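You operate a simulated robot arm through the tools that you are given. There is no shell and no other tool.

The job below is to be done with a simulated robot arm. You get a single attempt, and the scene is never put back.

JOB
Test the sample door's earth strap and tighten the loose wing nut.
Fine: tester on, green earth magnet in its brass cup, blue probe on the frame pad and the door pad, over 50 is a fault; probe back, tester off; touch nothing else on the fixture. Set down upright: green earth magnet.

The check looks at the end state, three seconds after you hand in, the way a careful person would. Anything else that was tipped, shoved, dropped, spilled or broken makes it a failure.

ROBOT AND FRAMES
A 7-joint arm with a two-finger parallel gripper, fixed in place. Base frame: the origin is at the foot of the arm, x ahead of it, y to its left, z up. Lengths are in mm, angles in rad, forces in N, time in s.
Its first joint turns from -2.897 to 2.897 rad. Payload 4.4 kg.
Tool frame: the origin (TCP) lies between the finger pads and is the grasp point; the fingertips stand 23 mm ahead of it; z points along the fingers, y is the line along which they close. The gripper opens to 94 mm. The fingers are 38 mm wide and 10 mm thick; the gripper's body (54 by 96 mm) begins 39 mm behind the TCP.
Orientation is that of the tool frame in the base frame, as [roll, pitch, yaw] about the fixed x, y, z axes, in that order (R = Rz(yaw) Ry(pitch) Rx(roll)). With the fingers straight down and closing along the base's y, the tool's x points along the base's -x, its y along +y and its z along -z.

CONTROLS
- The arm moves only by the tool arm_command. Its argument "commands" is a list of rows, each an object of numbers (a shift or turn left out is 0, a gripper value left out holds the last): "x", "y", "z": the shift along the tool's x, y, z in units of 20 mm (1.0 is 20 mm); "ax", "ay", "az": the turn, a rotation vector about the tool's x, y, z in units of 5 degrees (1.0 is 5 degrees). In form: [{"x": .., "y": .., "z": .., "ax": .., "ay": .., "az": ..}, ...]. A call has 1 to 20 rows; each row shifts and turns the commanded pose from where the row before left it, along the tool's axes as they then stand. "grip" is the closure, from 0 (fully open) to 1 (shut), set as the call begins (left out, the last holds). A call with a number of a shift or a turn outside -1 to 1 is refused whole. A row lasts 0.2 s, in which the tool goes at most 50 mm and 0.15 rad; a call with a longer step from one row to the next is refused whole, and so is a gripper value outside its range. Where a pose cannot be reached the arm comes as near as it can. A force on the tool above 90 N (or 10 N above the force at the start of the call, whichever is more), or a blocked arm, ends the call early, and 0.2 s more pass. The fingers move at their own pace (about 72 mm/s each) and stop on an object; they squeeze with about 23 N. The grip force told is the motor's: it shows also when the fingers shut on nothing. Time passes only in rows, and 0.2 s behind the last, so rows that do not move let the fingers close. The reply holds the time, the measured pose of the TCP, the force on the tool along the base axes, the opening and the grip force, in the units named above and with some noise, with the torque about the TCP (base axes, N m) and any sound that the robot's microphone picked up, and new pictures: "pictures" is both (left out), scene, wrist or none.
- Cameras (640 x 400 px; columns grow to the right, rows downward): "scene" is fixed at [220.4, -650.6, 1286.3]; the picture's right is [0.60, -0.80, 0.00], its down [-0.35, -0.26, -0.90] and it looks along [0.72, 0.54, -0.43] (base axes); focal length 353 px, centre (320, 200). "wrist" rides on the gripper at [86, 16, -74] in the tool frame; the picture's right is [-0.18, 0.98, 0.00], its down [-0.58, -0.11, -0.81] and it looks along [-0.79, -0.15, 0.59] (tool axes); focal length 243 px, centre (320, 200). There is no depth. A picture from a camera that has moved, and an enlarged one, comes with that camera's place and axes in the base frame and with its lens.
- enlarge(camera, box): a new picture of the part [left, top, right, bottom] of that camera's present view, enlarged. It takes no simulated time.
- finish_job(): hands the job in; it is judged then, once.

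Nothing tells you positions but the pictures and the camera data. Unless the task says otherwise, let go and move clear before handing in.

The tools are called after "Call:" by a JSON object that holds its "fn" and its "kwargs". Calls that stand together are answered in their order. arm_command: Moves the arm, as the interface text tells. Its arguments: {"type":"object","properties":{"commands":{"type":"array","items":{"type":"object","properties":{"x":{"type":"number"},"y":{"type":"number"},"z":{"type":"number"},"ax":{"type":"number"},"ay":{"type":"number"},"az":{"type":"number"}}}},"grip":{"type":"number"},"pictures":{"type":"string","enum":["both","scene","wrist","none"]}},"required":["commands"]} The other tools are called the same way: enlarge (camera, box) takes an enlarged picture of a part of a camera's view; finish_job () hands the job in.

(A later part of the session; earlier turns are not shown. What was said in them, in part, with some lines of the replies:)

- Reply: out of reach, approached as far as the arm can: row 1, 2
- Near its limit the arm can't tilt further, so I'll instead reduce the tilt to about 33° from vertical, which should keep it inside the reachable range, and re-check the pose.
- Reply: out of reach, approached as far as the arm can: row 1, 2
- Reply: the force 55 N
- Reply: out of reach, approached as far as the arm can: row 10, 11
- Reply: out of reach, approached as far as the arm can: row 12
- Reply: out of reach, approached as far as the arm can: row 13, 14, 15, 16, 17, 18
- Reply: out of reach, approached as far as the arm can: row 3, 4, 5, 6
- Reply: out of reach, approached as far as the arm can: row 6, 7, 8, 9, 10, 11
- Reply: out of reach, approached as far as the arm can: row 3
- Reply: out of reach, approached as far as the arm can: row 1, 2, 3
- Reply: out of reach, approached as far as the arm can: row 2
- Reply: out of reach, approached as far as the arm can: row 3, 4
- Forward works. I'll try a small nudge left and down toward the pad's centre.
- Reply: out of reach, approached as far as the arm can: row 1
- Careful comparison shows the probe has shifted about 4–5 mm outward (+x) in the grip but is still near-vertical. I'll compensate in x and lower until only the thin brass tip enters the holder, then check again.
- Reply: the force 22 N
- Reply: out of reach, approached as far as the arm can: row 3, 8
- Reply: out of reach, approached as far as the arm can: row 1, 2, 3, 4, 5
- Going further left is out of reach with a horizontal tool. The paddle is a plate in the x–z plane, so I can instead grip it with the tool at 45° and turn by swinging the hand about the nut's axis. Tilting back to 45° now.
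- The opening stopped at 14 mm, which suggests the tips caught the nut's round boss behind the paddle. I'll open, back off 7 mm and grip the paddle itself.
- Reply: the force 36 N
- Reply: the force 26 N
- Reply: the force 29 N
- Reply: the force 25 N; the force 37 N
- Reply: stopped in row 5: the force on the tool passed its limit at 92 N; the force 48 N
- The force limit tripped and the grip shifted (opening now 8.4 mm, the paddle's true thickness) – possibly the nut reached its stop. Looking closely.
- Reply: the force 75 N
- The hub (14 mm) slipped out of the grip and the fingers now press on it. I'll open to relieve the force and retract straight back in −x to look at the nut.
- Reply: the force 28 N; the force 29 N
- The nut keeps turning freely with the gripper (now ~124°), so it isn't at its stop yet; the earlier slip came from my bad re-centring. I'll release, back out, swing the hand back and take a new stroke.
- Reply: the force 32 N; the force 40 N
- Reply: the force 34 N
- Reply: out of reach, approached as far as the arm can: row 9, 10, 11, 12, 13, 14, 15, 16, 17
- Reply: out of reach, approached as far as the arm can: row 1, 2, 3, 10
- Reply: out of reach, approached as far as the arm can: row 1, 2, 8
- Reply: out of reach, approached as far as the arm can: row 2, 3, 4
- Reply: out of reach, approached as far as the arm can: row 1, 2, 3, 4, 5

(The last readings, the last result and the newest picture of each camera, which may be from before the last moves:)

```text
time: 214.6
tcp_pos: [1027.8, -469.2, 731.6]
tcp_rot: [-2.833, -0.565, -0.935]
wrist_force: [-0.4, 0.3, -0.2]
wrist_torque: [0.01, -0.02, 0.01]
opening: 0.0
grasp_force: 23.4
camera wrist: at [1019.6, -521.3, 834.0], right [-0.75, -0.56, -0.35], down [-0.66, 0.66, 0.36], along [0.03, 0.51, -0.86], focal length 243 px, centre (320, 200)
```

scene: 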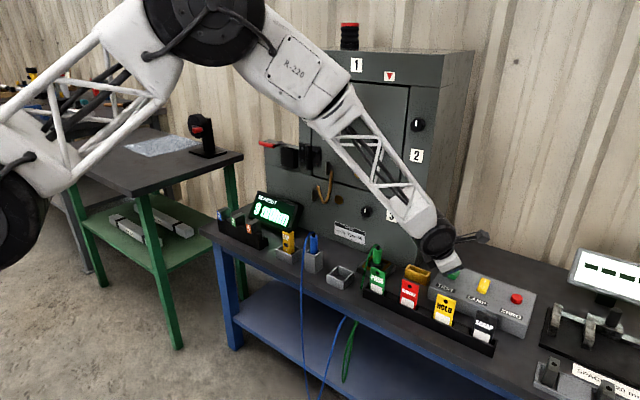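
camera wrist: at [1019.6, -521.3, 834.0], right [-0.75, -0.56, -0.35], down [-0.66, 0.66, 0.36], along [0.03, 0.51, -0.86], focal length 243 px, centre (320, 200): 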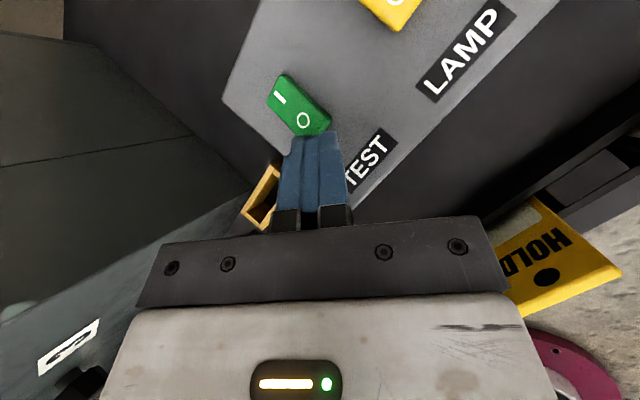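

Off the limit now. Moving over the "O" end.

Call:
{"fn": "arm_command", "kwargs": {"commands": [{"x": 0.313, "y": -0.443, "z": 0.267}, {"x": 0.313, "y": -0.443, "z": 0.267}, {"x": 0.313, "y": -0.443, "z": 0.267}, {}], "pictures": "both"}}

Call:
{"fn": "enlarge", "kwargs": {"camera": "scene", "box": [420, 220, 516, 290]}}

Call:
{"fn": "enlarge", "kwargs": {"camera": "wrist", "box": [230, 80, 430, 220]}}

```text
time: 215.6
tcp_pos: [1041.5, -465.9, 733.8]
tcp_rot: [-2.792, -0.613, -0.952]
wrist_force: [-0.5, -0.9, -1.0]
wrist_torque: [0.03, 0.0, 0.01]
opening: 0.0
grasp_force: 23.2
out of reach, approached as far as the arm can: row 1, 2, 3
camera wrist: at [1028.0, -517.0, 835.6], right [-0.73, -0.57, -0.38], down [-0.68, 0.66, 0.32], along [0.07, 0.49, -0.87], focal length 243 px, centre (320, 200)
```

scene: 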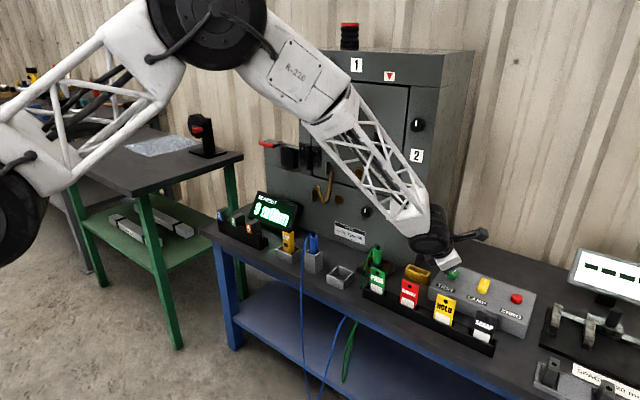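
wrist: 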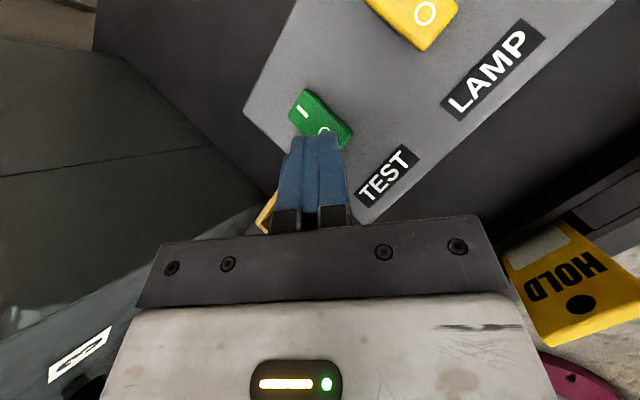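

```text
5.71 times, centred on (468, 255) of scene
camera zoom: at [220.4, -650.6, 1286.3], right [0.6, -0.8, 0.0], down [-0.35, -0.26, -0.9], along [0.72, 0.54, -0.43], focal length 2017 px, centre (-526, -114)
```

zoom: 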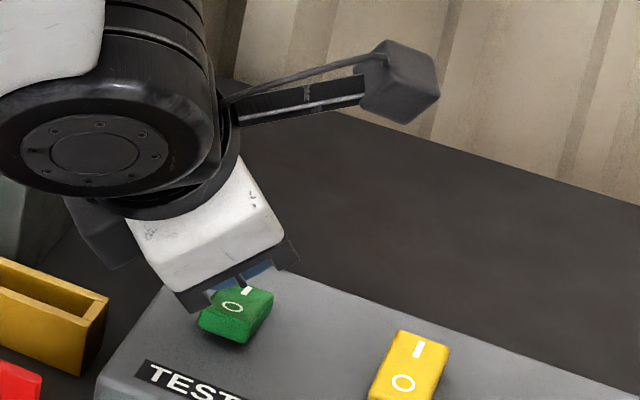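

```text
2.86 times, centred on (330, 150) of wrist
camera zoom: at [1028.0, -517.0, 835.6], right [-0.73, -0.57, -0.38], down [-0.68, 0.66, 0.32], along [0.07, 0.49, -0.87], focal length 693 px, centre (291, 343)
```

zoom: 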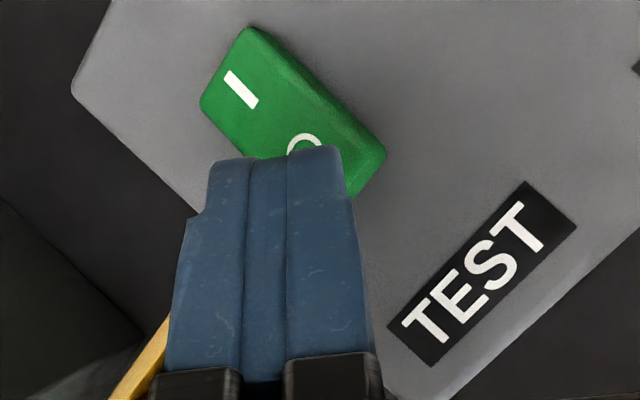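

Outward motion is limited by the tilt at this radius; reducing the tilt by 8° (to about 32°) as in the first press.

Call:
{"fn": "arm_command", "kwargs": {"commands": [{"ax": -0.35, "ay": -0.72}, {"ax": -0.35, "ay": -0.72}, {}], "pictures": "none"}}

```text
time: 216.3
tcp_pos: [1049.5, -472.0, 738.5]
tcp_rot: [-2.787, -0.647, -0.967]
wrist_force: [-0.8, 0.3, 0.0]
wrist_torque: [-0.02, -0.02, 0.02]
opening: 0.0
grasp_force: 22.9
out of reach, approached as far as the arm can: row 1, 2
```

The solver wanders near its limits. I'll retreat up and inward to a comfortable pose first, then set up exactly the orientation that worked for switching it on.

Call:
{"fn": "arm_command", "kwargs": {"commands": [{"x": -0.372, "y": 0.16, "z": -0.977}, {"x": -0.372, "y": 0.16, "z": -0.977}, {"x": -0.372, "y": 0.16, "z": -0.977}, {"x": -0.372, "y": 0.16, "z": -0.977}, {"x": -0.372, "y": 0.16, "z": -0.977}, {"x": -0.372, "y": 0.16, "z": -0.977}, {}], "pictures": "scene"}}

```text
time: 217.9
tcp_pos: [945.8, -423.0, 795.2]
tcp_rot: [-2.789, -0.647, -0.968]
wrist_force: [0.4, 0.3, 0.4]
wrist_torque: [0.02, 0.0, 0.06]
opening: 0.0
grasp_force: 22.9
```

scene: 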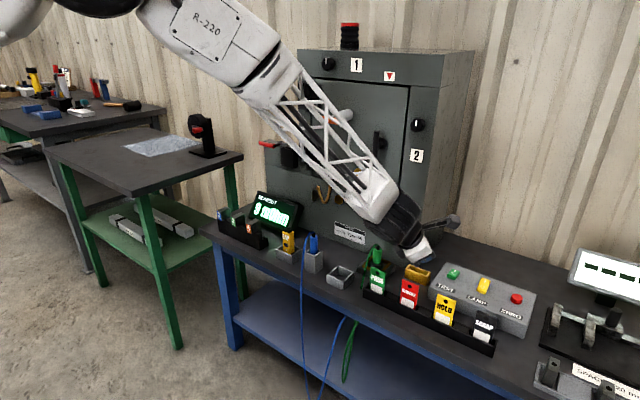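

Good, the pose here is clean. Re-orienting to the known-good attitude (33° tilt, yaw −25°).

Call:
{"fn": "arm_command", "kwargs": {"commands": [{"ax": -0.087, "ay": -0.332, "az": -0.91}, {"ax": -0.087, "ay": -0.332, "az": -0.91}, {"ax": -0.087, "ay": -0.332, "az": -0.91}, {"ax": -0.087, "ay": -0.332, "az": -0.91}, {"ax": -0.087, "ay": -0.332, "az": -0.91}, {}], "pictures": "none"}}

```text
time: 219.3
tcp_pos: [915.0, -412.0, 759.9]
tcp_rot: [-3.119, -0.576, -0.456]
wrist_force: [-0.3, 0.5, 0.4]
wrist_torque: [0.01, 0.04, 0.0]
opening: 0.0
grasp_force: 23.3
out of reach, approached as far as the arm can: row 4, 5
```

That drifted low right above the tags – rising straight up right away and checking.

Call:
{"fn": "arm_command", "kwargs": {"commands": [{"x": 0.545, "z": -0.84}, {"x": 0.545, "z": -0.84}, {"x": 0.545, "z": -0.84}, {}], "pictures": "both"}}

Call:
{"fn": "enlarge", "kwargs": {"camera": "scene", "box": [350, 235, 510, 345]}}

```text
time: 220.3
tcp_pos: [890.5, -405.0, 795.8]
tcp_rot: [-3.12, -0.574, -0.457]
wrist_force: [-0.7, 0.7, -0.2]
wrist_torque: [-0.01, -0.01, -0.02]
opening: 0.0
grasp_force: 23.6
out of reach, approached as far as the arm can: row 1, 2, 3
camera wrist: at [910.0, -433.7, 905.1], right [-0.56, -0.82, -0.12], down [-0.79, 0.49, 0.36], along [-0.24, 0.3, -0.93], focal length 243 px, centre (320, 200)
```

scene: 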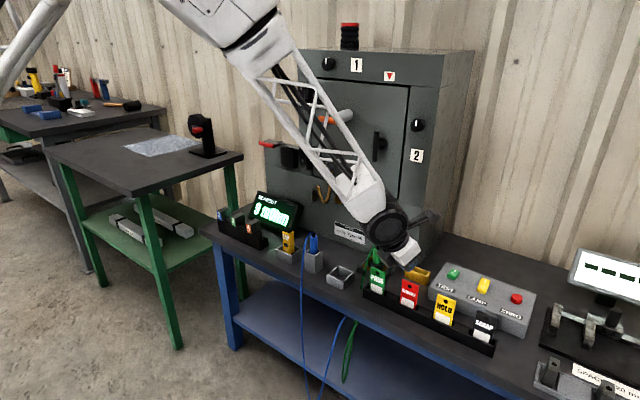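
wrist: 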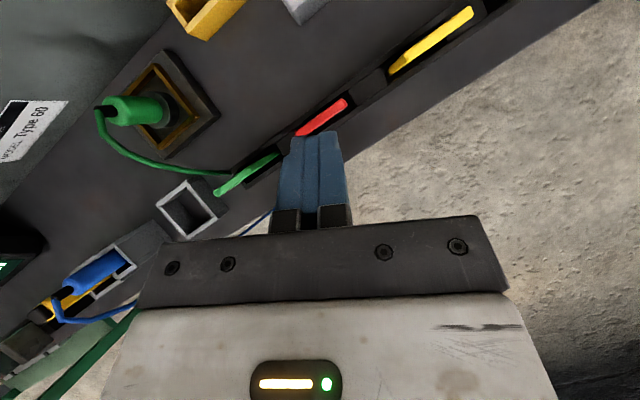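

```text
3.64 times, centred on (430, 290) of scene
camera zoom: at [220.4, -650.6, 1286.3], right [0.6, -0.8, 0.0], down [-0.35, -0.26, -0.9], along [0.72, 0.54, -0.43], focal length 1284 px, centre (-80, -127)
```

zoom: 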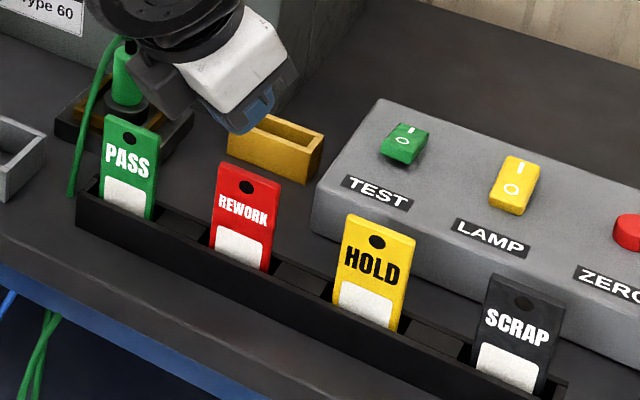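

Nothing was touched (all tags upright). I'll roll +90° away from the joint limit so the camera is on the right side; then everything should be reachable.

Call:
{"fn": "arm_command", "kwargs": {"commands": [{"az": 1}, {"az": 1}, {"az": 1}, {"az": 1}, {"az": 1}, {"az": 1}, {"az": 1}, {"az": 1}, {"az": 1}, {"az": 1}, {"az": 1}, {"az": 1}, {"az": 1}, {"az": 1}, {"az": 1}, {"az": 1}, {"az": 1}, {"az": 1}, {}], "pictures": "both"}}

```text
time: 224.3
tcp_pos: [888.9, -403.5, 793.7]
tcp_rot: [-2.566, 0.02, -2.017]
wrist_force: [-0.1, -0.2, -0.5]
wrist_torque: [-0.02, 0.03, -0.02]
opening: 0.2
grasp_force: 23.3
camera wrist: at [802.5, -458.6, 846.2], right [-0.66, 0.53, -0.53], down [-0.07, 0.66, 0.75], along [0.75, 0.53, -0.4], focal length 243 px, centre (320, 200)
```

scene: 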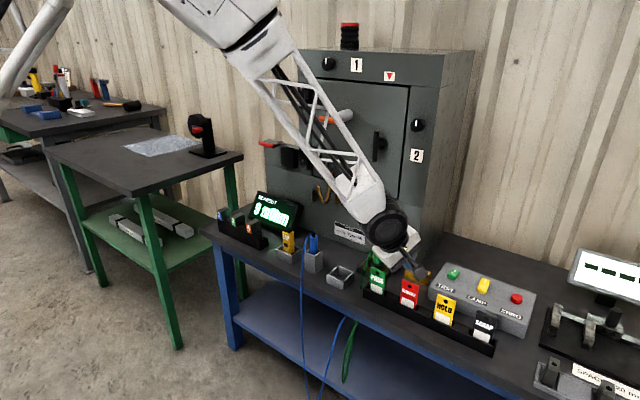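
wrist: 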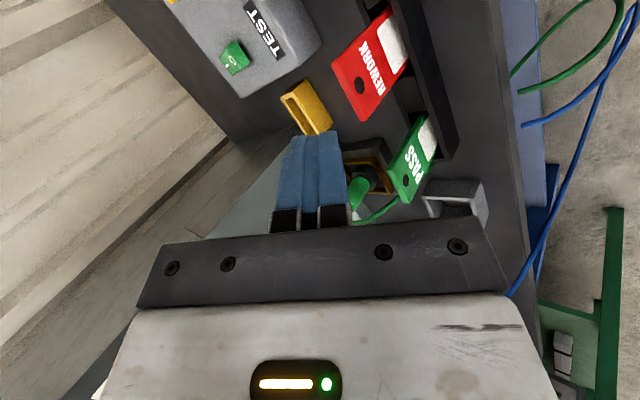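

Clean pose, no limit warnings. Moving outward at this height, past the tags.

Call:
{"fn": "arm_command", "kwargs": {"commands": [{"x": -0.08, "y": -0.81, "z": 0.5}, {"x": -0.08, "y": -0.81, "z": 0.565}, {"x": -0.08, "y": -0.81, "z": 0.565}, {"x": -0.08, "y": -0.81, "z": 0.565}, {"x": -0.08, "y": -0.81, "z": 0.565}, {"x": -0.08, "y": -0.81, "z": 0.565}, {}], "pictures": "both"}}

```text
time: 225.9
tcp_pos: [939.6, -421.8, 731.4]
tcp_rot: [-2.566, 0.02, -2.014]
wrist_force: [-0.5, 0.5, 0.4]
wrist_torque: [0.01, -0.03, -0.02]
opening: 0.0
grasp_force: 23.2
out of reach, approached as far as the arm can: row 1, 2, 3, 4, 5, 6
camera wrist: at [851.7, -476.6, 783.3], right [-0.66, 0.53, -0.53], down [-0.07, 0.66, 0.75], along [0.75, 0.53, -0.4], focal length 243 px, centre (320, 200)
```

scene: 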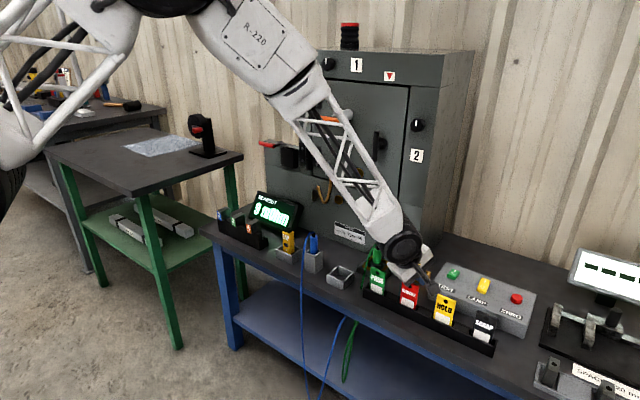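
wrist: 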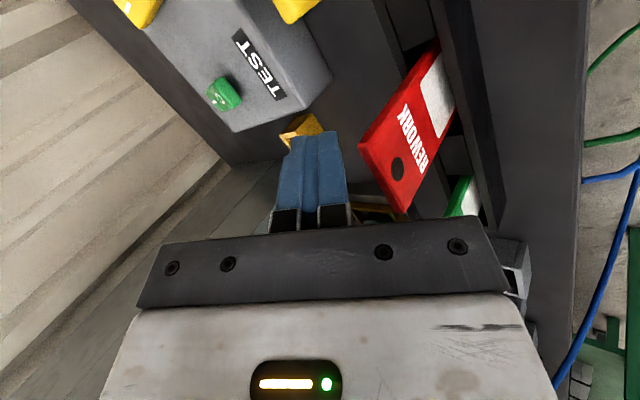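

That is not what I commanded – the arm is in an awkward joint configuration and sank toward the tags. I'll back straight out along the tool axis, the way it came, in small steps.

Call:
{"fn": "arm_command", "kwargs": {"commands": [{"x": 0.04, "y": 0.11, "z": -0.816}, {"x": 0.04, "y": 0.11, "z": -0.816}, {}], "pictures": "both"}}

```text
time: 226.8
tcp_pos: [917.6, -415.2, 756.4]
tcp_rot: [-2.567, 0.02, -2.014]
wrist_force: [-0.2, 0.7, 1.0]
wrist_torque: [-0.02, -0.01, 0.0]
opening: 0.0
grasp_force: 22.9
camera wrist: at [831.6, -470.1, 808.3], right [-0.66, 0.53, -0.53], down [-0.07, 0.66, 0.75], along [0.75, 0.53, -0.4], focal length 243 px, centre (320, 200)
```

scene: 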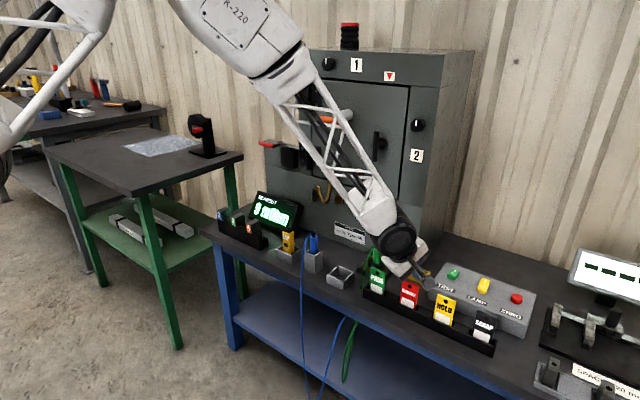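
wrist: 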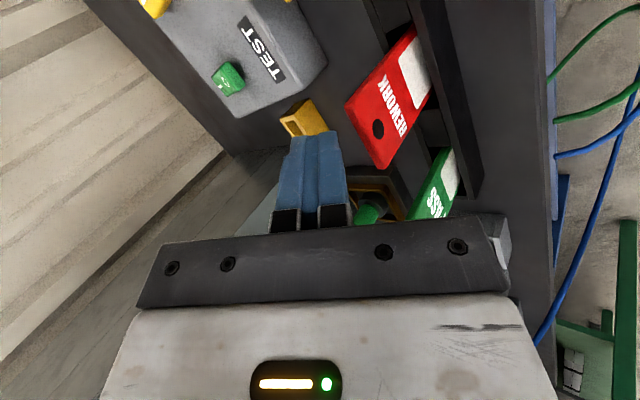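

Call:
{"fn": "arm_command", "kwargs": {"commands": [{"z": -0.816}, {"z": -0.816}, {"z": -0.816}, {"z": -0.816}, {"z": -0.816}, {"z": -0.816}, {}], "pictures": "scene"}}

Call:
{"fn": "enlarge", "kwargs": {"camera": "scene", "box": [350, 235, 510, 345]}}

```text
time: 228.3
tcp_pos: [858.4, -388.6, 821.9]
tcp_rot: [-2.566, 0.02, -2.014]
wrist_force: [0.1, -0.4, 0.2]
wrist_torque: [-0.01, 0.0, -0.01]
opening: 0.0
grasp_force: 22.9
out of reach, approached as far as the arm can: row 3, 4, 5, 6
```

scene: 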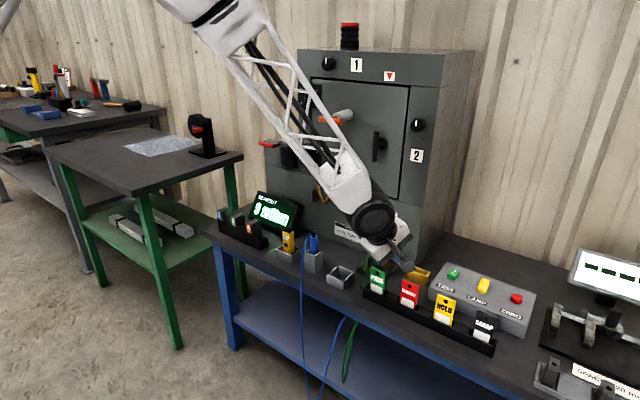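

```text
3.64 times, centred on (430, 290) of scene
camera zoom: at [220.4, -650.6, 1286.3], right [0.6, -0.8, 0.0], down [-0.35, -0.26, -0.9], along [0.72, 0.54, -0.43], focal length 1284 px, centre (-80, -127)
```

zoom: 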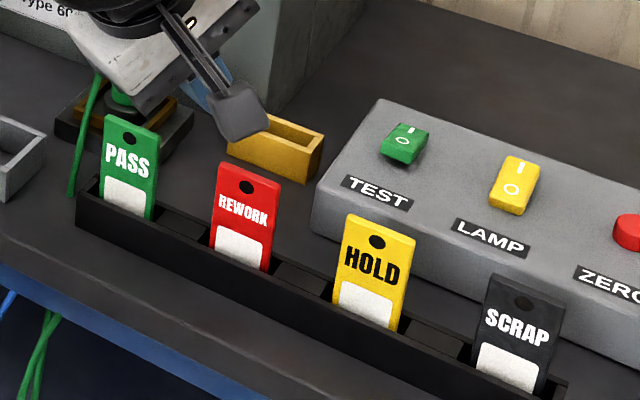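

All tags are untouched. I'll roll another +90° to the comfortable mid-range attitude (camera on the robot side) before going any further.

Call:
{"fn": "arm_command", "kwargs": {"commands": [{"az": 1}, {"az": 1}, {"az": 1}, {"az": 1}, {"az": 1}, {"az": 1}, {"az": 1}, {"az": 1}, {"az": 1}, {"az": 1}, {"az": 1}, {"az": 1}, {"az": 1}, {"az": 1}, {"az": 1}, {"az": 1}, {"az": 1}, {"az": 1}, {}], "pictures": "scene"}}

```text
time: 232.3
tcp_pos: [857.9, -389.2, 822.4]
tcp_rot: [3.12, 0.577, 2.684]
wrist_force: [-0.6, 0.2, -0.8]
wrist_torque: [0.01, -0.02, 0.01]
opening: 0.0
grasp_force: 23.5
```

scene: 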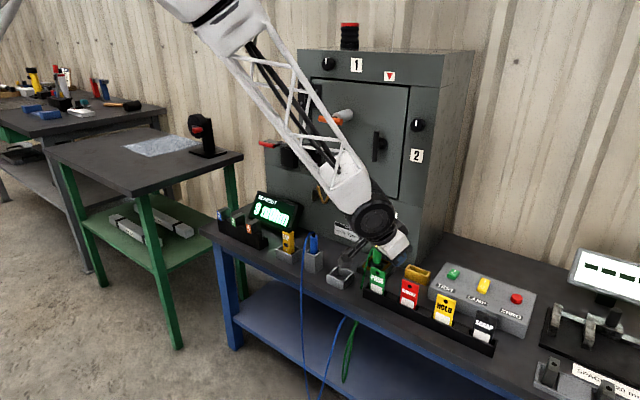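

Call:
{"fn": "arm_command", "kwargs": {"commands": [{"x": -0.545, "z": -0.838}, {"x": -0.545, "z": -0.838}, {"x": -0.545, "z": -0.838}, {}], "pictures": "none"}}

```text
time: 233.3
tcp_pos: [858.8, -390.4, 846.1]
tcp_rot: [-3.138, 0.639, 2.683]
wrist_force: [-0.8, -0.1, -0.2]
wrist_torque: [0.0, 0.01, -0.01]
opening: 0.0
grasp_force: 22.8
out of reach, approached as far as the arm can: row 1, 2, 3
```

Going back to the region where the pose was clean earlier (around (806,-290,900)) to recover a good joint configuration.

Call:
{"fn": "arm_command", "kwargs": {"commands": [{"x": 0.407, "y": 0.667, "z": -0.975}, {"x": 0.407, "y": 0.667, "z": -0.975}, {"x": 0.407, "y": 0.667, "z": -0.975}, {"x": 0.407, "y": 0.667, "z": -0.975}, {"x": 0.407, "y": 0.667, "z": -0.975}, {}], "pictures": "scene"}}

```text
time: 234.8
tcp_pos: [817.9, -308.7, 910.2]
tcp_rot: [-3.102, 0.633, 2.681]
wrist_force: [0.6, -0.5, -0.6]
wrist_torque: [-0.02, 0.0, 0.0]
opening: 0.0
grasp_force: 22.6
out of reach, approached as far as the arm can: row 1
```

scene: 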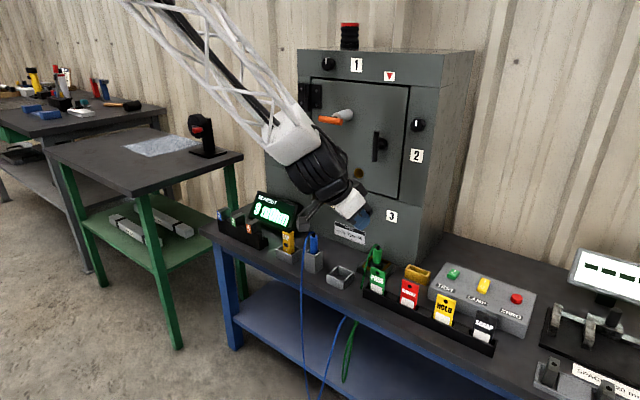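

Call:
{"fn": "arm_command", "kwargs": {"commands": [{"ay": 1}, {"ay": 1}, {"ay": 1}, {"ay": 1}, {"ay": 1}, {"ay": 1}, {"ay": 1}, {}], "pictures": "scene"}}

```text
time: 236.6
tcp_pos: [816.4, -312.3, 910.3]
tcp_rot: [-3.11, 0.022, 2.662]
wrist_force: [-0.1, 0.3, -0.4]
wrist_torque: [0.0, -0.01, -0.04]
opening: 0.0
grasp_force: 22.8
```

scene: 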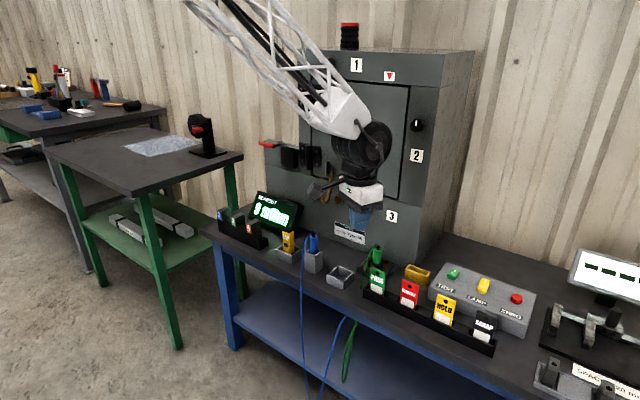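

The tool is vertical with no limit warnings, so the arm is back in a normal configuration. Now a 25° tilt with the camera on the robot side, and moving out toward the TEST box at safe height.

Call:
{"fn": "arm_command", "kwargs": {"commands": [{"az": -0.73, "ax": -0.36}, {"ay": -1}, {"ay": -1}, {"ay": -1}, {"ay": -1}, {"ay": -1.0}, {"x": -0.835, "y": -0.254, "z": 0.803}, {"x": -0.835, "y": -0.254, "z": 0.803}, {"x": -0.835, "y": -0.254, "z": 0.803}, {"x": -0.835, "y": -0.254, "z": 0.803}, {}], "pictures": "scene"}}

```text
time: 238.9
tcp_pos: [888.5, -366.0, 881.4]
tcp_rot: [-3.14, 0.457, 2.727]
wrist_force: [-0.1, -0.2, -1.1]
wrist_torque: [0.06, -0.06, 0.03]
opening: 0.0
grasp_force: 22.7
```

scene: 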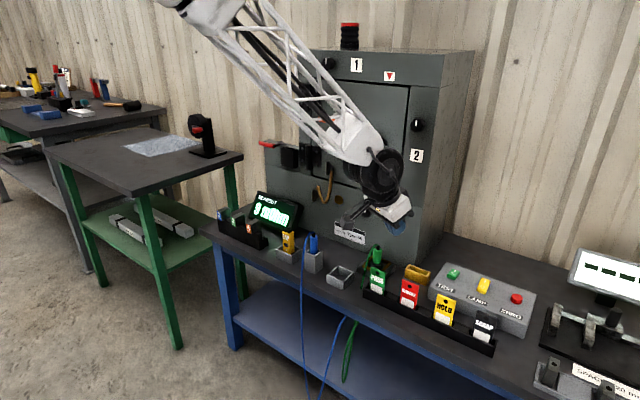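

Call:
{"fn": "arm_command", "kwargs": {"commands": [{"x": -0.835, "y": -0.254, "z": 0.6}, {"x": -0.835, "y": -0.254, "z": 0.6}, {"x": -0.835, "y": -0.254, "z": 0.6}, {"x": -0.835, "y": -0.254, "z": 0.6}, {}], "pictures": "both"}}

```text
time: 240.2
tcp_pos: [954.2, -418.6, 866.3]
tcp_rot: [-3.139, 0.456, 2.724]
wrist_force: [-0.2, -0.4, 0.4]
wrist_torque: [0.04, 0.0, -0.01]
opening: 0.0
grasp_force: 22.6
camera wrist: at [859.6, -358.3, 896.0], right [0.55, 0.83, 0.08], down [0.11, -0.17, 0.98], along [0.83, -0.53, -0.18], focal length 243 px, centre (320, 200)
```

scene: 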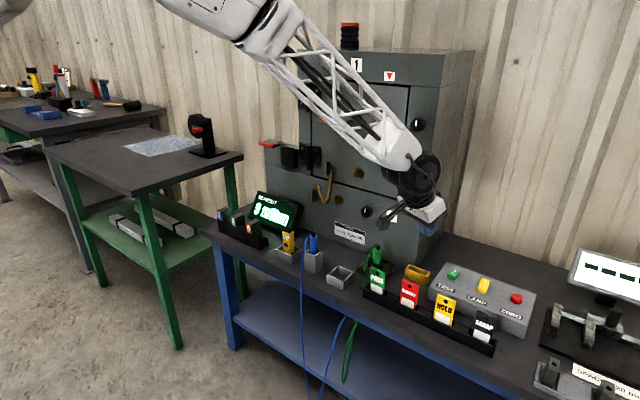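
wrist: 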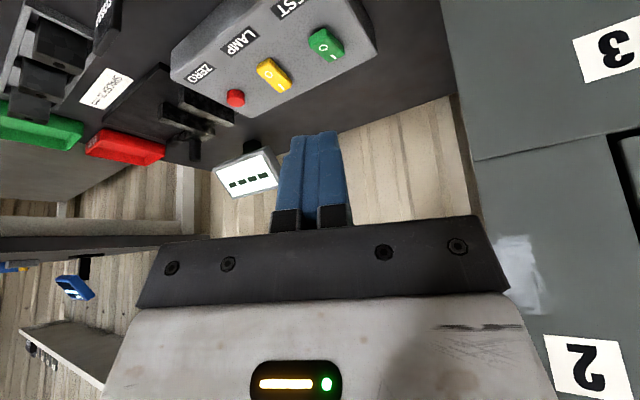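

Still clean. Continuing outward and down toward the hover point over the "O" end.

Call:
{"fn": "arm_command", "kwargs": {"commands": [{"x": -0.45, "y": -0.016, "z": 0.905}, {"x": -0.45, "y": -0.016, "z": 0.905}, {"x": -0.45, "y": -0.016, "z": 0.905}, {"x": -0.45, "y": -0.016, "z": 0.905}, {}], "pictures": "none"}}

```text
time: 241.3
tcp_pos: [1011.9, -444.8, 819.1]
tcp_rot: [-3.14, 0.458, 2.727]
wrist_force: [0.2, 0.1, -0.8]
wrist_torque: [-0.01, 0.02, 0.02]
opening: 0.0
grasp_force: 22.8
```

Call:
{"fn": "arm_command", "kwargs": {"commands": [{"x": -0.45, "y": -0.016, "z": 0.905}, {"x": -0.45, "y": -0.016, "z": 0.905}, {"x": -0.45, "y": -0.016, "z": 0.8}, {}], "pictures": "both"}}

Call:
{"fn": "enlarge", "kwargs": {"camera": "scene", "box": [410, 215, 522, 290]}}

```text
time: 242.3
tcp_pos: [1055.7, -463.7, 785.0]
tcp_rot: [-3.14, 0.458, 2.726]
wrist_force: [0.2, 0.7, -0.3]
wrist_torque: [0.02, 0.03, 0.03]
opening: 0.1
grasp_force: 23.0
camera wrist: at [960.9, -403.9, 813.2], right [0.55, 0.83, 0.08], down [0.11, -0.17, 0.98], along [0.83, -0.53, -0.18], focal length 243 px, centre (320, 200)
```

scene: 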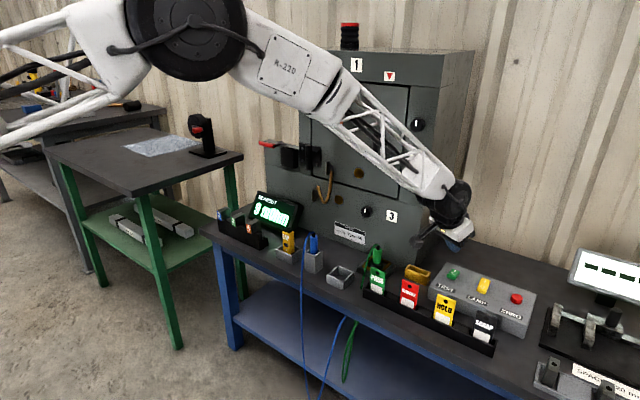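
wrist: 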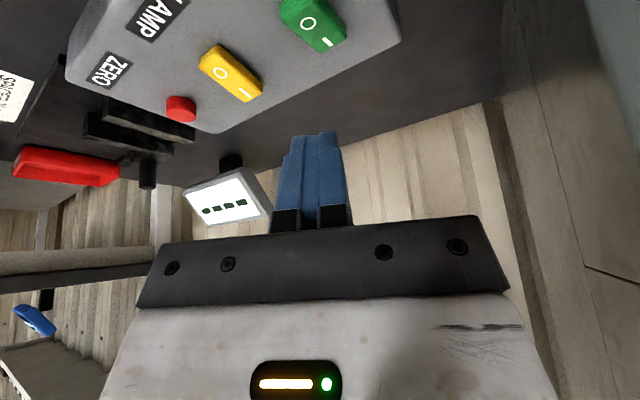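

```text
5.33 times, centred on (466, 252) of scene
camera zoom: at [220.4, -650.6, 1286.3], right [0.6, -0.8, 0.0], down [-0.35, -0.26, -0.9], along [0.72, 0.54, -0.43], focal length 1883 px, centre (-459, -80)
```

zoom: 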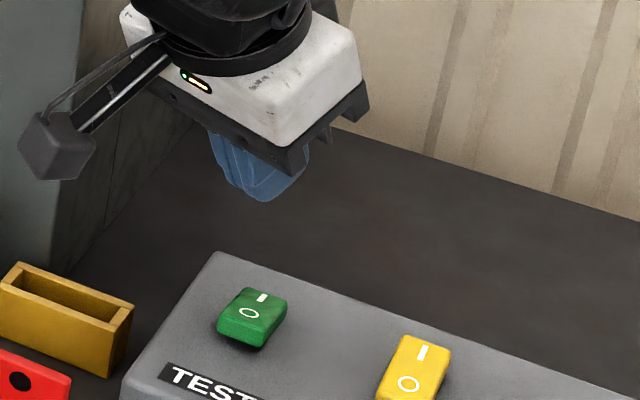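

Clean pose right above the panel. Lowering to hover just over the raised "O" end.

Call:
{"fn": "arm_command", "kwargs": {"commands": [{"x": 0.228, "y": -0.045, "z": 0.725}, {"x": 0.228, "y": -0.045, "z": 0.725}, {"x": 0.228, "y": -0.045, "z": 0.725}, {"x": 0.228, "y": -0.045, "z": 0.725}, {}], "pictures": "both"}}

Call:
{"fn": "enlarge", "kwargs": {"camera": "scene", "box": [410, 225, 506, 290]}}

Call:
{"fn": "enlarge", "kwargs": {"camera": "wrist", "box": [220, 20, 420, 160]}}

```text
time: 243.6
tcp_pos: [1062.8, -471.5, 723.4]
tcp_rot: [-3.141, 0.459, 2.727]
wrist_force: [1.1, 0.0, -0.1]
wrist_torque: [-0.02, -0.01, 0.04]
opening: 0.0
grasp_force: 23.2
camera wrist: at [967.5, -411.3, 753.1], right [0.55, 0.83, 0.08], down [0.11, -0.17, 0.98], along [0.83, -0.53, -0.18], focal length 243 px, centre (320, 200)
```

scene: 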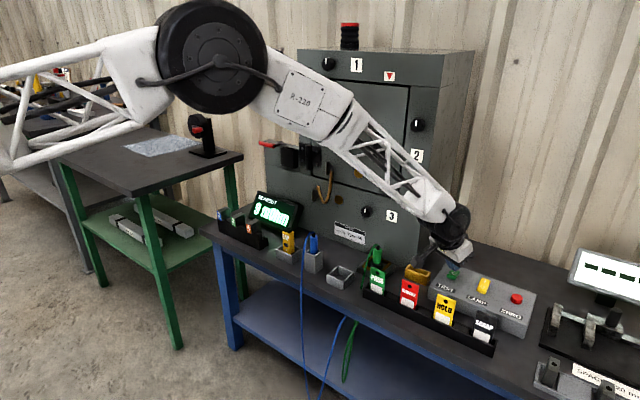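
wrist: 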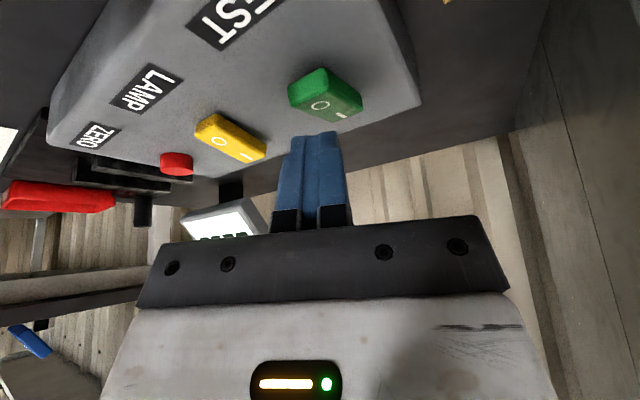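

```text
6.15 times, centred on (458, 258) of scene
camera zoom: at [220.4, -650.6, 1286.3], right [0.6, -0.8, 0.0], down [-0.35, -0.26, -0.9], along [0.72, 0.54, -0.43], focal length 2173 px, centre (-529, -154)
```

zoom: 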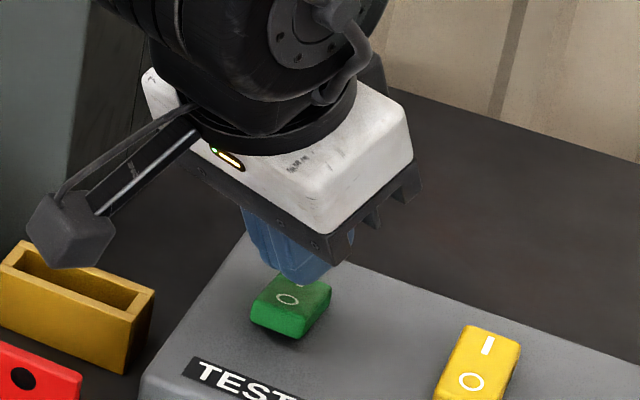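

```text
2.86 times, centred on (320, 90) of wrist
camera zoom: at [967.5, -411.3, 753.1], right [0.55, 0.83, 0.08], down [0.11, -0.17, 0.98], along [0.83, -0.53, -0.18], focal length 693 px, centre (320, 514)
```

zoom: 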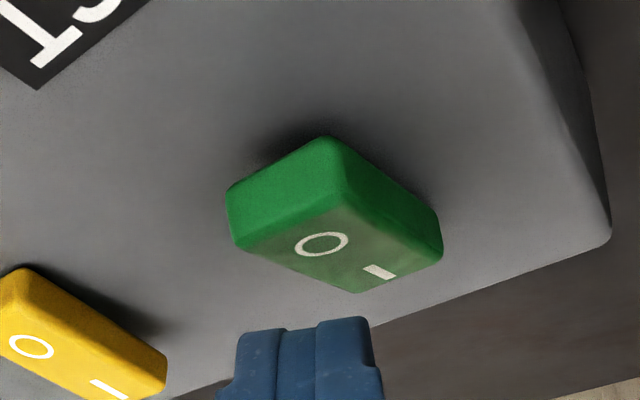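

The fingertip is above the "O" half. Lowering step by step with force checks.

Call:
{"fn": "arm_command", "kwargs": {"commands": [{"x": 0.088, "z": 0.18}, {"x": 0.088, "z": 0.18}, {"x": 0.088, "z": 0.18}, {}], "pictures": "none"}}

```text
time: 244.6
tcp_pos: [1062.4, -471.4, 711.0]
tcp_rot: [-3.14, 0.457, 2.725]
wrist_force: [-0.5, 0.1, 0.3]
wrist_torque: [-0.02, -0.02, 0.02]
opening: 0.1
grasp_force: 22.5
```

Call:
{"fn": "arm_command", "kwargs": {"commands": [{"x": 0.066, "z": 0.135}, {}], "pictures": "none"}}

Call:
{"fn": "arm_command", "kwargs": {"commands": [{"x": 0.066, "z": 0.135}, {}], "pictures": "none"}}

```text
time: 245.2
tcp_pos: [1062.7, -470.4, 708.3]
tcp_rot: [-3.14, 0.457, 2.726]
wrist_force: [-0.2, -0.2, 0.6]
wrist_torque: [-0.02, -0.01, -0.02]
opening: 0.0
grasp_force: 22.8
```

```text
time: 245.8
tcp_pos: [1062.7, -472.2, 706.0]
tcp_rot: [-3.14, 0.459, 2.726]
wrist_force: [-15.8, 7.1, 15.5]
wrist_torque: [0.34, 0.45, 0.12]
opening: 0.0
grasp_force: 22.8
```

Contact made (22 N). Pressing further in 2 mm steps.

Call:
{"fn": "arm_command", "kwargs": {"commands": [{"x": 0.044, "z": 0.09}, {}], "pictures": "scene"}}

Call:
{"fn": "enlarge", "kwargs": {"camera": "scene", "box": [410, 225, 506, 290]}}

```text
time: 246.3
tcp_pos: [1062.9, -472.2, 708.1]
tcp_rot: [-3.14, 0.461, 2.726]
wrist_force: [-38.4, 14.0, 47.9]
wrist_torque: [0.81, 1.25, 0.32]
opening: 0.0
grasp_force: 23.3
```

scene: 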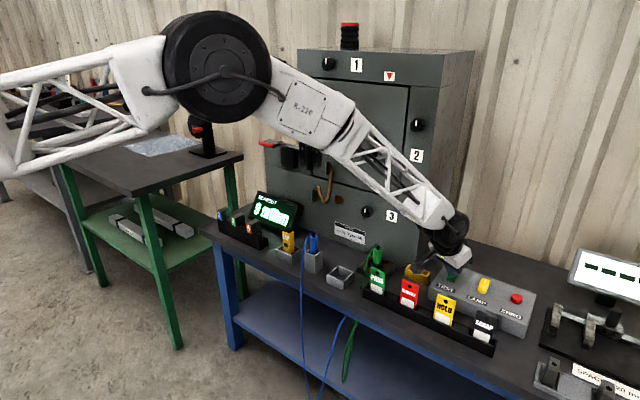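

```text
6.15 times, centred on (458, 258) of scene
camera zoom: at [220.4, -650.6, 1286.3], right [0.6, -0.8, 0.0], down [-0.35, -0.26, -0.9], along [0.72, 0.54, -0.43], focal length 2173 px, centre (-529, -154)
```

zoom: 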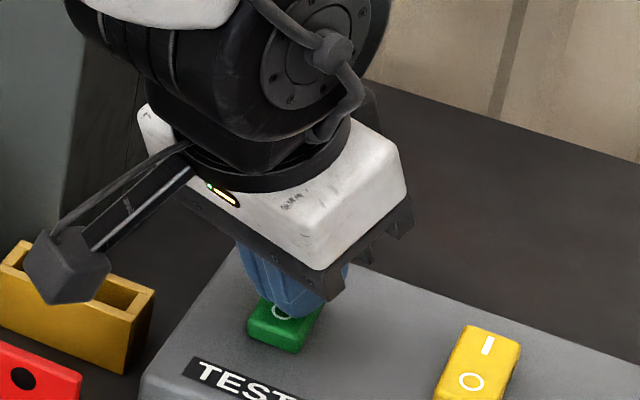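

About 60 N and not flipped yet. A little more.

Call:
{"fn": "arm_command", "kwargs": {"commands": [{"x": 0.033, "z": 0.068}, {}, {}], "pictures": "none"}}

Call:
{"fn": "enlarge", "kwargs": {"camera": "scene", "box": [410, 225, 506, 290]}}

Call:
{"fn": "enlarge", "kwargs": {"camera": "wrist", "box": [220, 20, 420, 160]}}

```text
time: 246.8
tcp_pos: [1064.4, -471.9, 707.5]
tcp_rot: [-3.14, 0.463, 2.725]
wrist_force: [-10.3, 2.3, 13.4]
wrist_torque: [0.2, 0.3, 0.15]
opening: 0.0
grasp_force: 23.0
stopped in row 2: the force on the tool passed its limit at 95 N (the readings are from after the stop); the commanded pose is now the measured one
```

```text
6.15 times, centred on (458, 258) of scene
camera zoom: at [220.4, -650.6, 1286.3], right [0.6, -0.8, 0.0], down [-0.35, -0.26, -0.9], along [0.72, 0.54, -0.43], focal length 2173 px, centre (-529, -154)
```

zoom: 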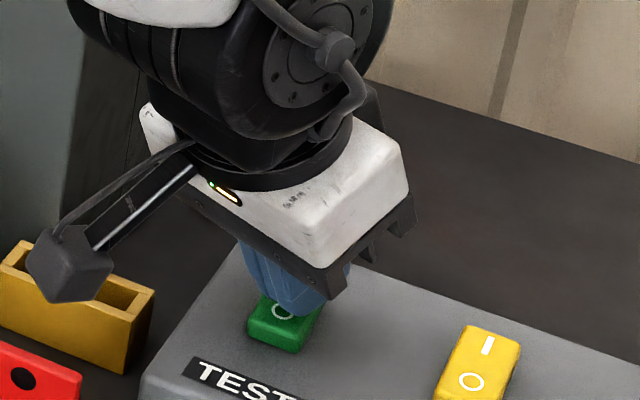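

```text
2.86 times, centred on (320, 90) of wrist
camera zoom: at [969.1, -412.3, 735.3], right [0.55, 0.83, 0.08], down [0.1, -0.16, 0.98], along [0.83, -0.53, -0.18], focal length 693 px, centre (320, 514)
```

zoom: 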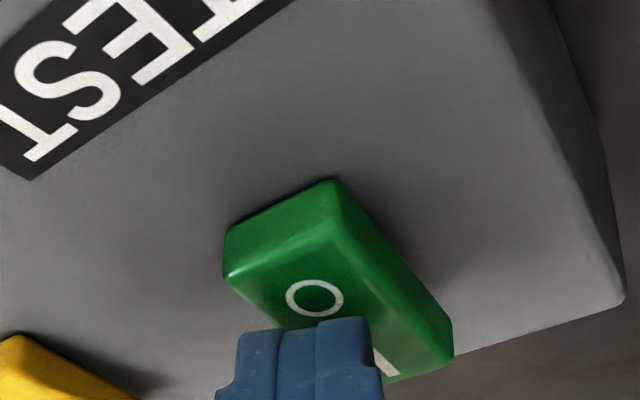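

The contact point is too close to the rocker's pivot. I'll lift off, look, and press again nearer the "O" edge.

Call:
{"fn": "arm_command", "kwargs": {"commands": [{"x": -0.22, "z": -0.45}, {"x": -0.22, "z": -0.45}, {}], "pictures": "scene"}}

Call:
{"fn": "enlarge", "kwargs": {"camera": "scene", "box": [410, 225, 506, 290]}}

Call:
{"fn": "enlarge", "kwargs": {"camera": "wrist", "box": [220, 20, 420, 160]}}

```text
time: 247.6
tcp_pos: [1063.1, -472.2, 725.1]
tcp_rot: [-3.14, 0.46, 2.727]
wrist_force: [-0.8, 0.0, -0.3]
wrist_torque: [0.01, -0.03, 0.0]
opening: 0.0
grasp_force: 23.1
```

scene: 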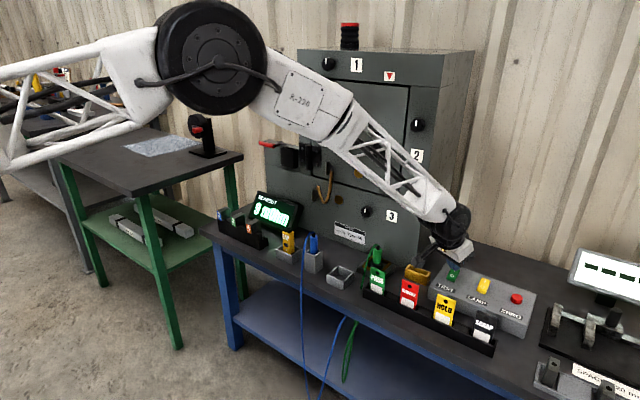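

```text
6.15 times, centred on (458, 258) of scene
camera zoom: at [220.4, -650.6, 1286.3], right [0.6, -0.8, 0.0], down [-0.35, -0.26, -0.9], along [0.72, 0.54, -0.43], focal length 2173 px, centre (-529, -154)
```

zoom: 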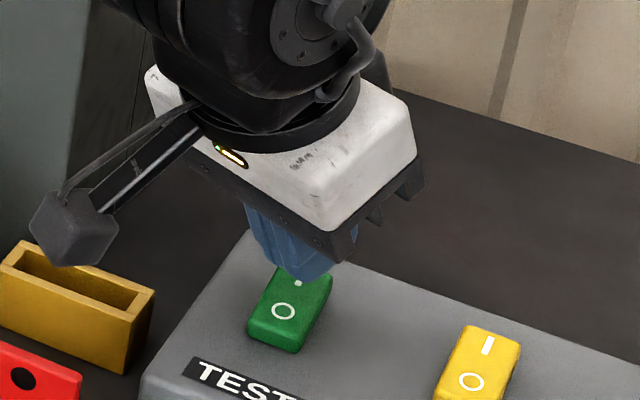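

```text
2.86 times, centred on (320, 90) of wrist
camera zoom: at [968.2, -412.3, 754.2], right [0.55, 0.83, 0.08], down [0.1, -0.16, 0.98], along [0.83, -0.53, -0.18], focal length 693 px, centre (320, 514)
```

zoom: 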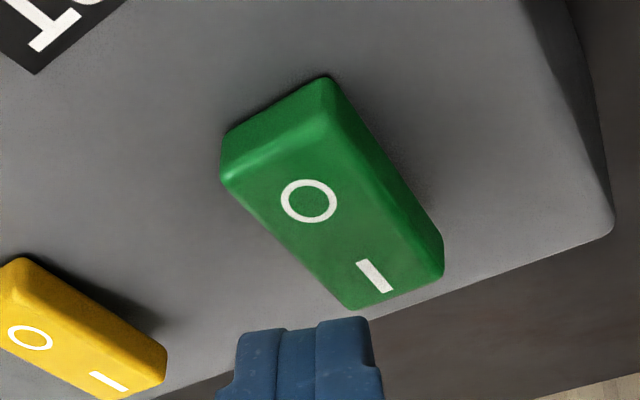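

The rocker has flipped back to "O" (same attitude as the untouched LAMP switch). Rising clear and checking the readout and the whole bench.

Call:
{"fn": "arm_command", "kwargs": {"commands": [{"x": -0.44, "z": -0.9}, {"x": -0.44, "z": -0.9}, {"x": -0.44, "z": -0.9}, {"x": -0.44, "z": -0.9}, {"x": -0.44, "z": -0.9}, {}], "pictures": "both"}}

Call:
{"fn": "enlarge", "kwargs": {"camera": "scene", "box": [240, 180, 320, 240]}}

Call:
{"fn": "enlarge", "kwargs": {"camera": "scene", "box": [420, 250, 540, 330]}}

Call:
{"fn": "enlarge", "kwargs": {"camera": "scene", "box": [280, 220, 420, 310]}}

```text
time: 249.0
tcp_pos: [1063.9, -471.3, 825.6]
tcp_rot: [-3.14, 0.46, 2.725]
wrist_force: [-0.9, 0.3, -0.3]
wrist_torque: [0.04, 0.01, -0.05]
opening: 0.0
grasp_force: 23.1
camera wrist: at [968.4, -411.8, 854.0], right [0.55, 0.83, 0.08], down [0.1, -0.16, 0.98], along [0.83, -0.53, -0.18], focal length 243 px, centre (320, 200)
```

scene: 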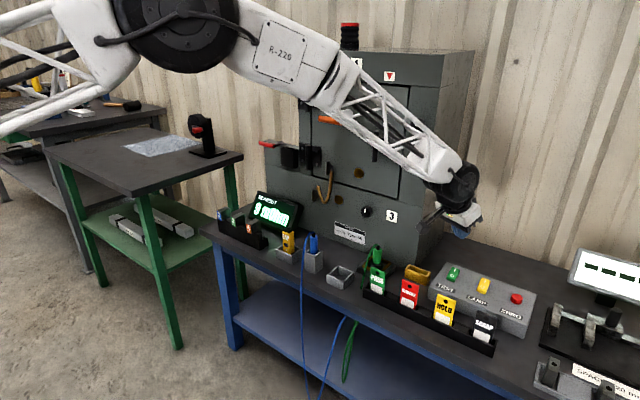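
wrist: 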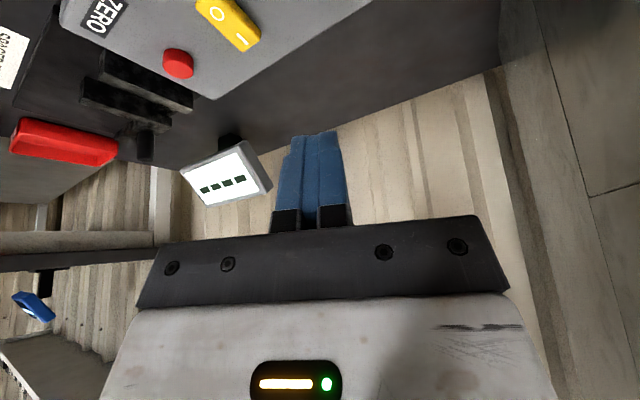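

```text
6.67 times, centred on (280, 210) of scene
camera zoom: at [220.4, -650.6, 1286.3], right [0.6, -0.8, 0.0], down [-0.35, -0.26, -0.9], along [0.72, 0.54, -0.43], focal length 2354 px, centre (587, 133)
```

zoom: 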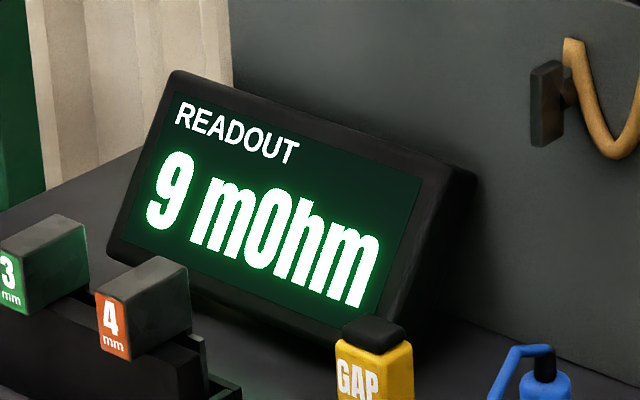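

```text
5.00 times, centred on (480, 290) of scene
camera zoom: at [220.4, -650.6, 1286.3], right [0.6, -0.8, 0.0], down [-0.35, -0.26, -0.9], along [0.72, 0.54, -0.43], focal length 1765 px, centre (-480, -250)
```

zoom: 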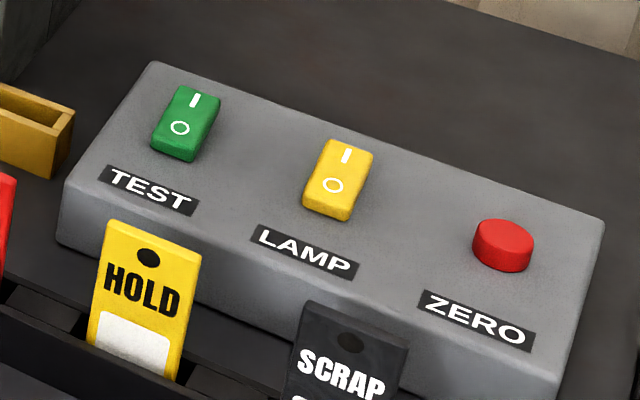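

```text
4.44 times, centred on (350, 265) of scene
camera zoom: at [220.4, -650.6, 1286.3], right [0.6, -0.8, 0.0], down [-0.35, -0.26, -0.9], along [0.72, 0.54, -0.43], focal length 1569 px, centre (187, -89)
```

zoom: 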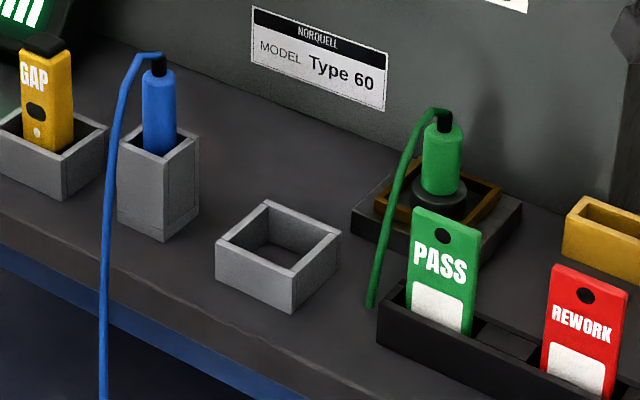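

TEST is off, the magnet stands upright in its brass cup, the probe is in its holder, and all tags are in place. Moving the arm clear and doing a last check of the fixture.

Call:
{"fn": "arm_command", "kwargs": {"commands": [{"x": 0.747, "y": 0.094, "z": -0.829}, {"x": 0.747, "y": 0.094, "z": -0.829}, {"x": 0.747, "y": 0.094, "z": -0.829}, {"x": 0.747, "y": 0.094, "z": -0.829}, {"x": 0.747, "y": 0.094, "z": -0.829}, {"x": 0.747, "y": 0.094, "z": -0.829}, {"x": 0.747, "y": 0.094, "z": -0.829}, {"x": 0.747, "y": 0.094, "z": -0.829}, {"x": 0.747, "y": 0.094, "z": -0.829}, {}], "pictures": "both"}}

Call:
{"fn": "enlarge", "kwargs": {"camera": "scene", "box": [250, 120, 370, 240]}}

Call:
{"fn": "enlarge", "kwargs": {"camera": "scene", "box": [290, 225, 400, 295]}}

```text
time: 251.2
tcp_pos: [899.0, -380.1, 898.5]
tcp_rot: [-3.14, 0.46, 2.725]
wrist_force: [0.0, 0.3, -0.4]
wrist_torque: [0.0, 0.01, 0.01]
opening: 0.3
grasp_force: 23.1
camera wrist: at [804.5, -319.4, 927.5], right [0.55, 0.83, 0.08], down [0.1, -0.16, 0.98], along [0.83, -0.53, -0.18], focal length 243 px, centre (320, 200)
```

scene: 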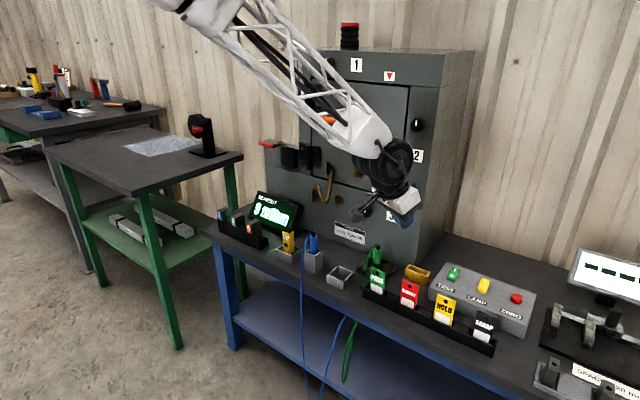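
wrist: 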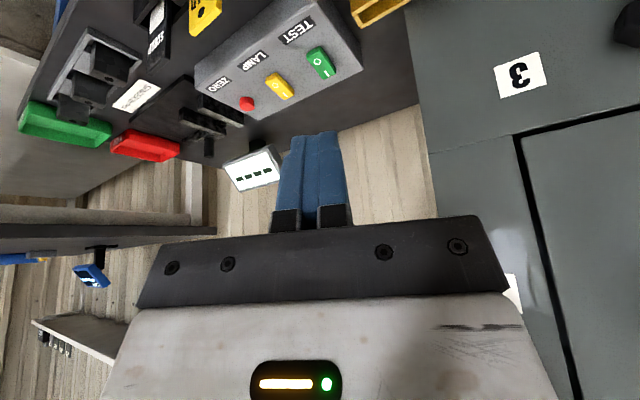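

```text
3.33 times, centred on (310, 180) of scene
camera zoom: at [220.4, -650.6, 1286.3], right [0.6, -0.8, 0.0], down [-0.35, -0.26, -0.9], along [0.72, 0.54, -0.43], focal length 1177 px, centre (353, 267)
```

zoom: 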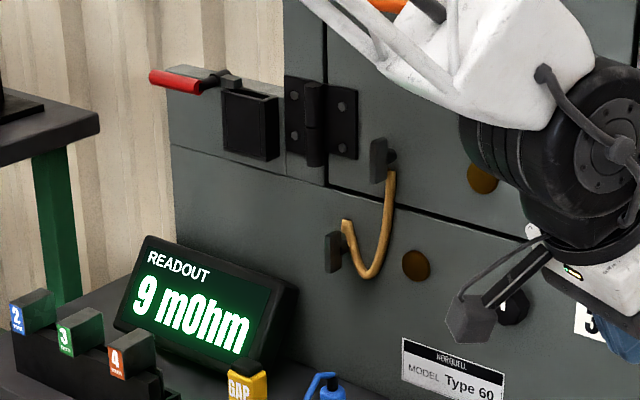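

```text
5.71 times, centred on (345, 260) of scene
camera zoom: at [220.4, -650.6, 1286.3], right [0.6, -0.8, 0.0], down [-0.35, -0.26, -0.9], along [0.72, 0.54, -0.43], focal length 2017 px, centre (177, -143)
```

zoom: 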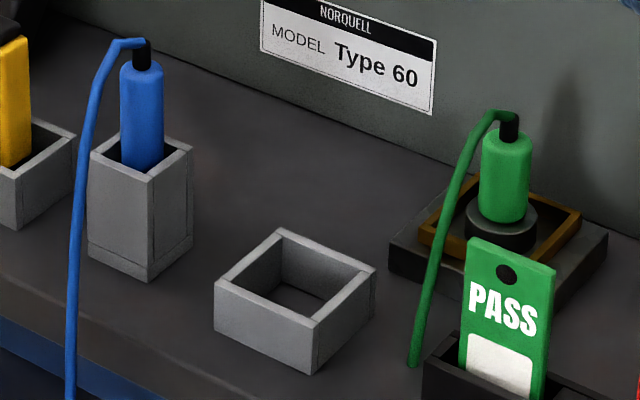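

The strap is tested and the loose wing nut is tight.

- **Readings:** 9 mOhm at the frame pad and 282 mOhm at the door pad, so the fault was on the door side.
- **Nut:** the door-end wing nut turned freely for about half a turn clockwise, then came hard against its stop. I did not re-test after tightening.
- **Set back:** the blue probe is in its holder, leaning slightly. TEST is off, and the green magnet stands upright in the brass cup. The readout still holds the last reading of 9 mOhm.

The arm is clear and nothing else on the bench looks disturbed. Handing in.

Call:
{"fn": "finish_job", "kwargs": {}}

```text
The job is handed in.
```

I tested the earth strap, found the loose wing nut at the door end and tightened it. I did not measure again afterwards, so there is no reading to confirm the repair.

- **Readings:** the frame pad read 9 mOhm, which is fine. The door pad read 282 mOhm, well over the limit of 50.
- **Wing nut:** it turned freely for about half a turn clockwise, then stopped hard. When I pushed further, the torque rose to about 1.5 N·m and the nut did not turn past its stop.
- **Green earth magnet:** it stands upright in its brass cup. I left it there because the job did not say to return it to its holder.
- **Blue probe:** it is back in its holder, leaning slightly.
- **Tester:** TEST is switched off. The readout still shows the last value, 9 mOhm.

Twice the arm drifted close above the tags near the TEST box while I was going to switch the tester off. Close-up pictures afterwards showed the tags still upright. I saw nothing else on the bench or fixture disturbed.
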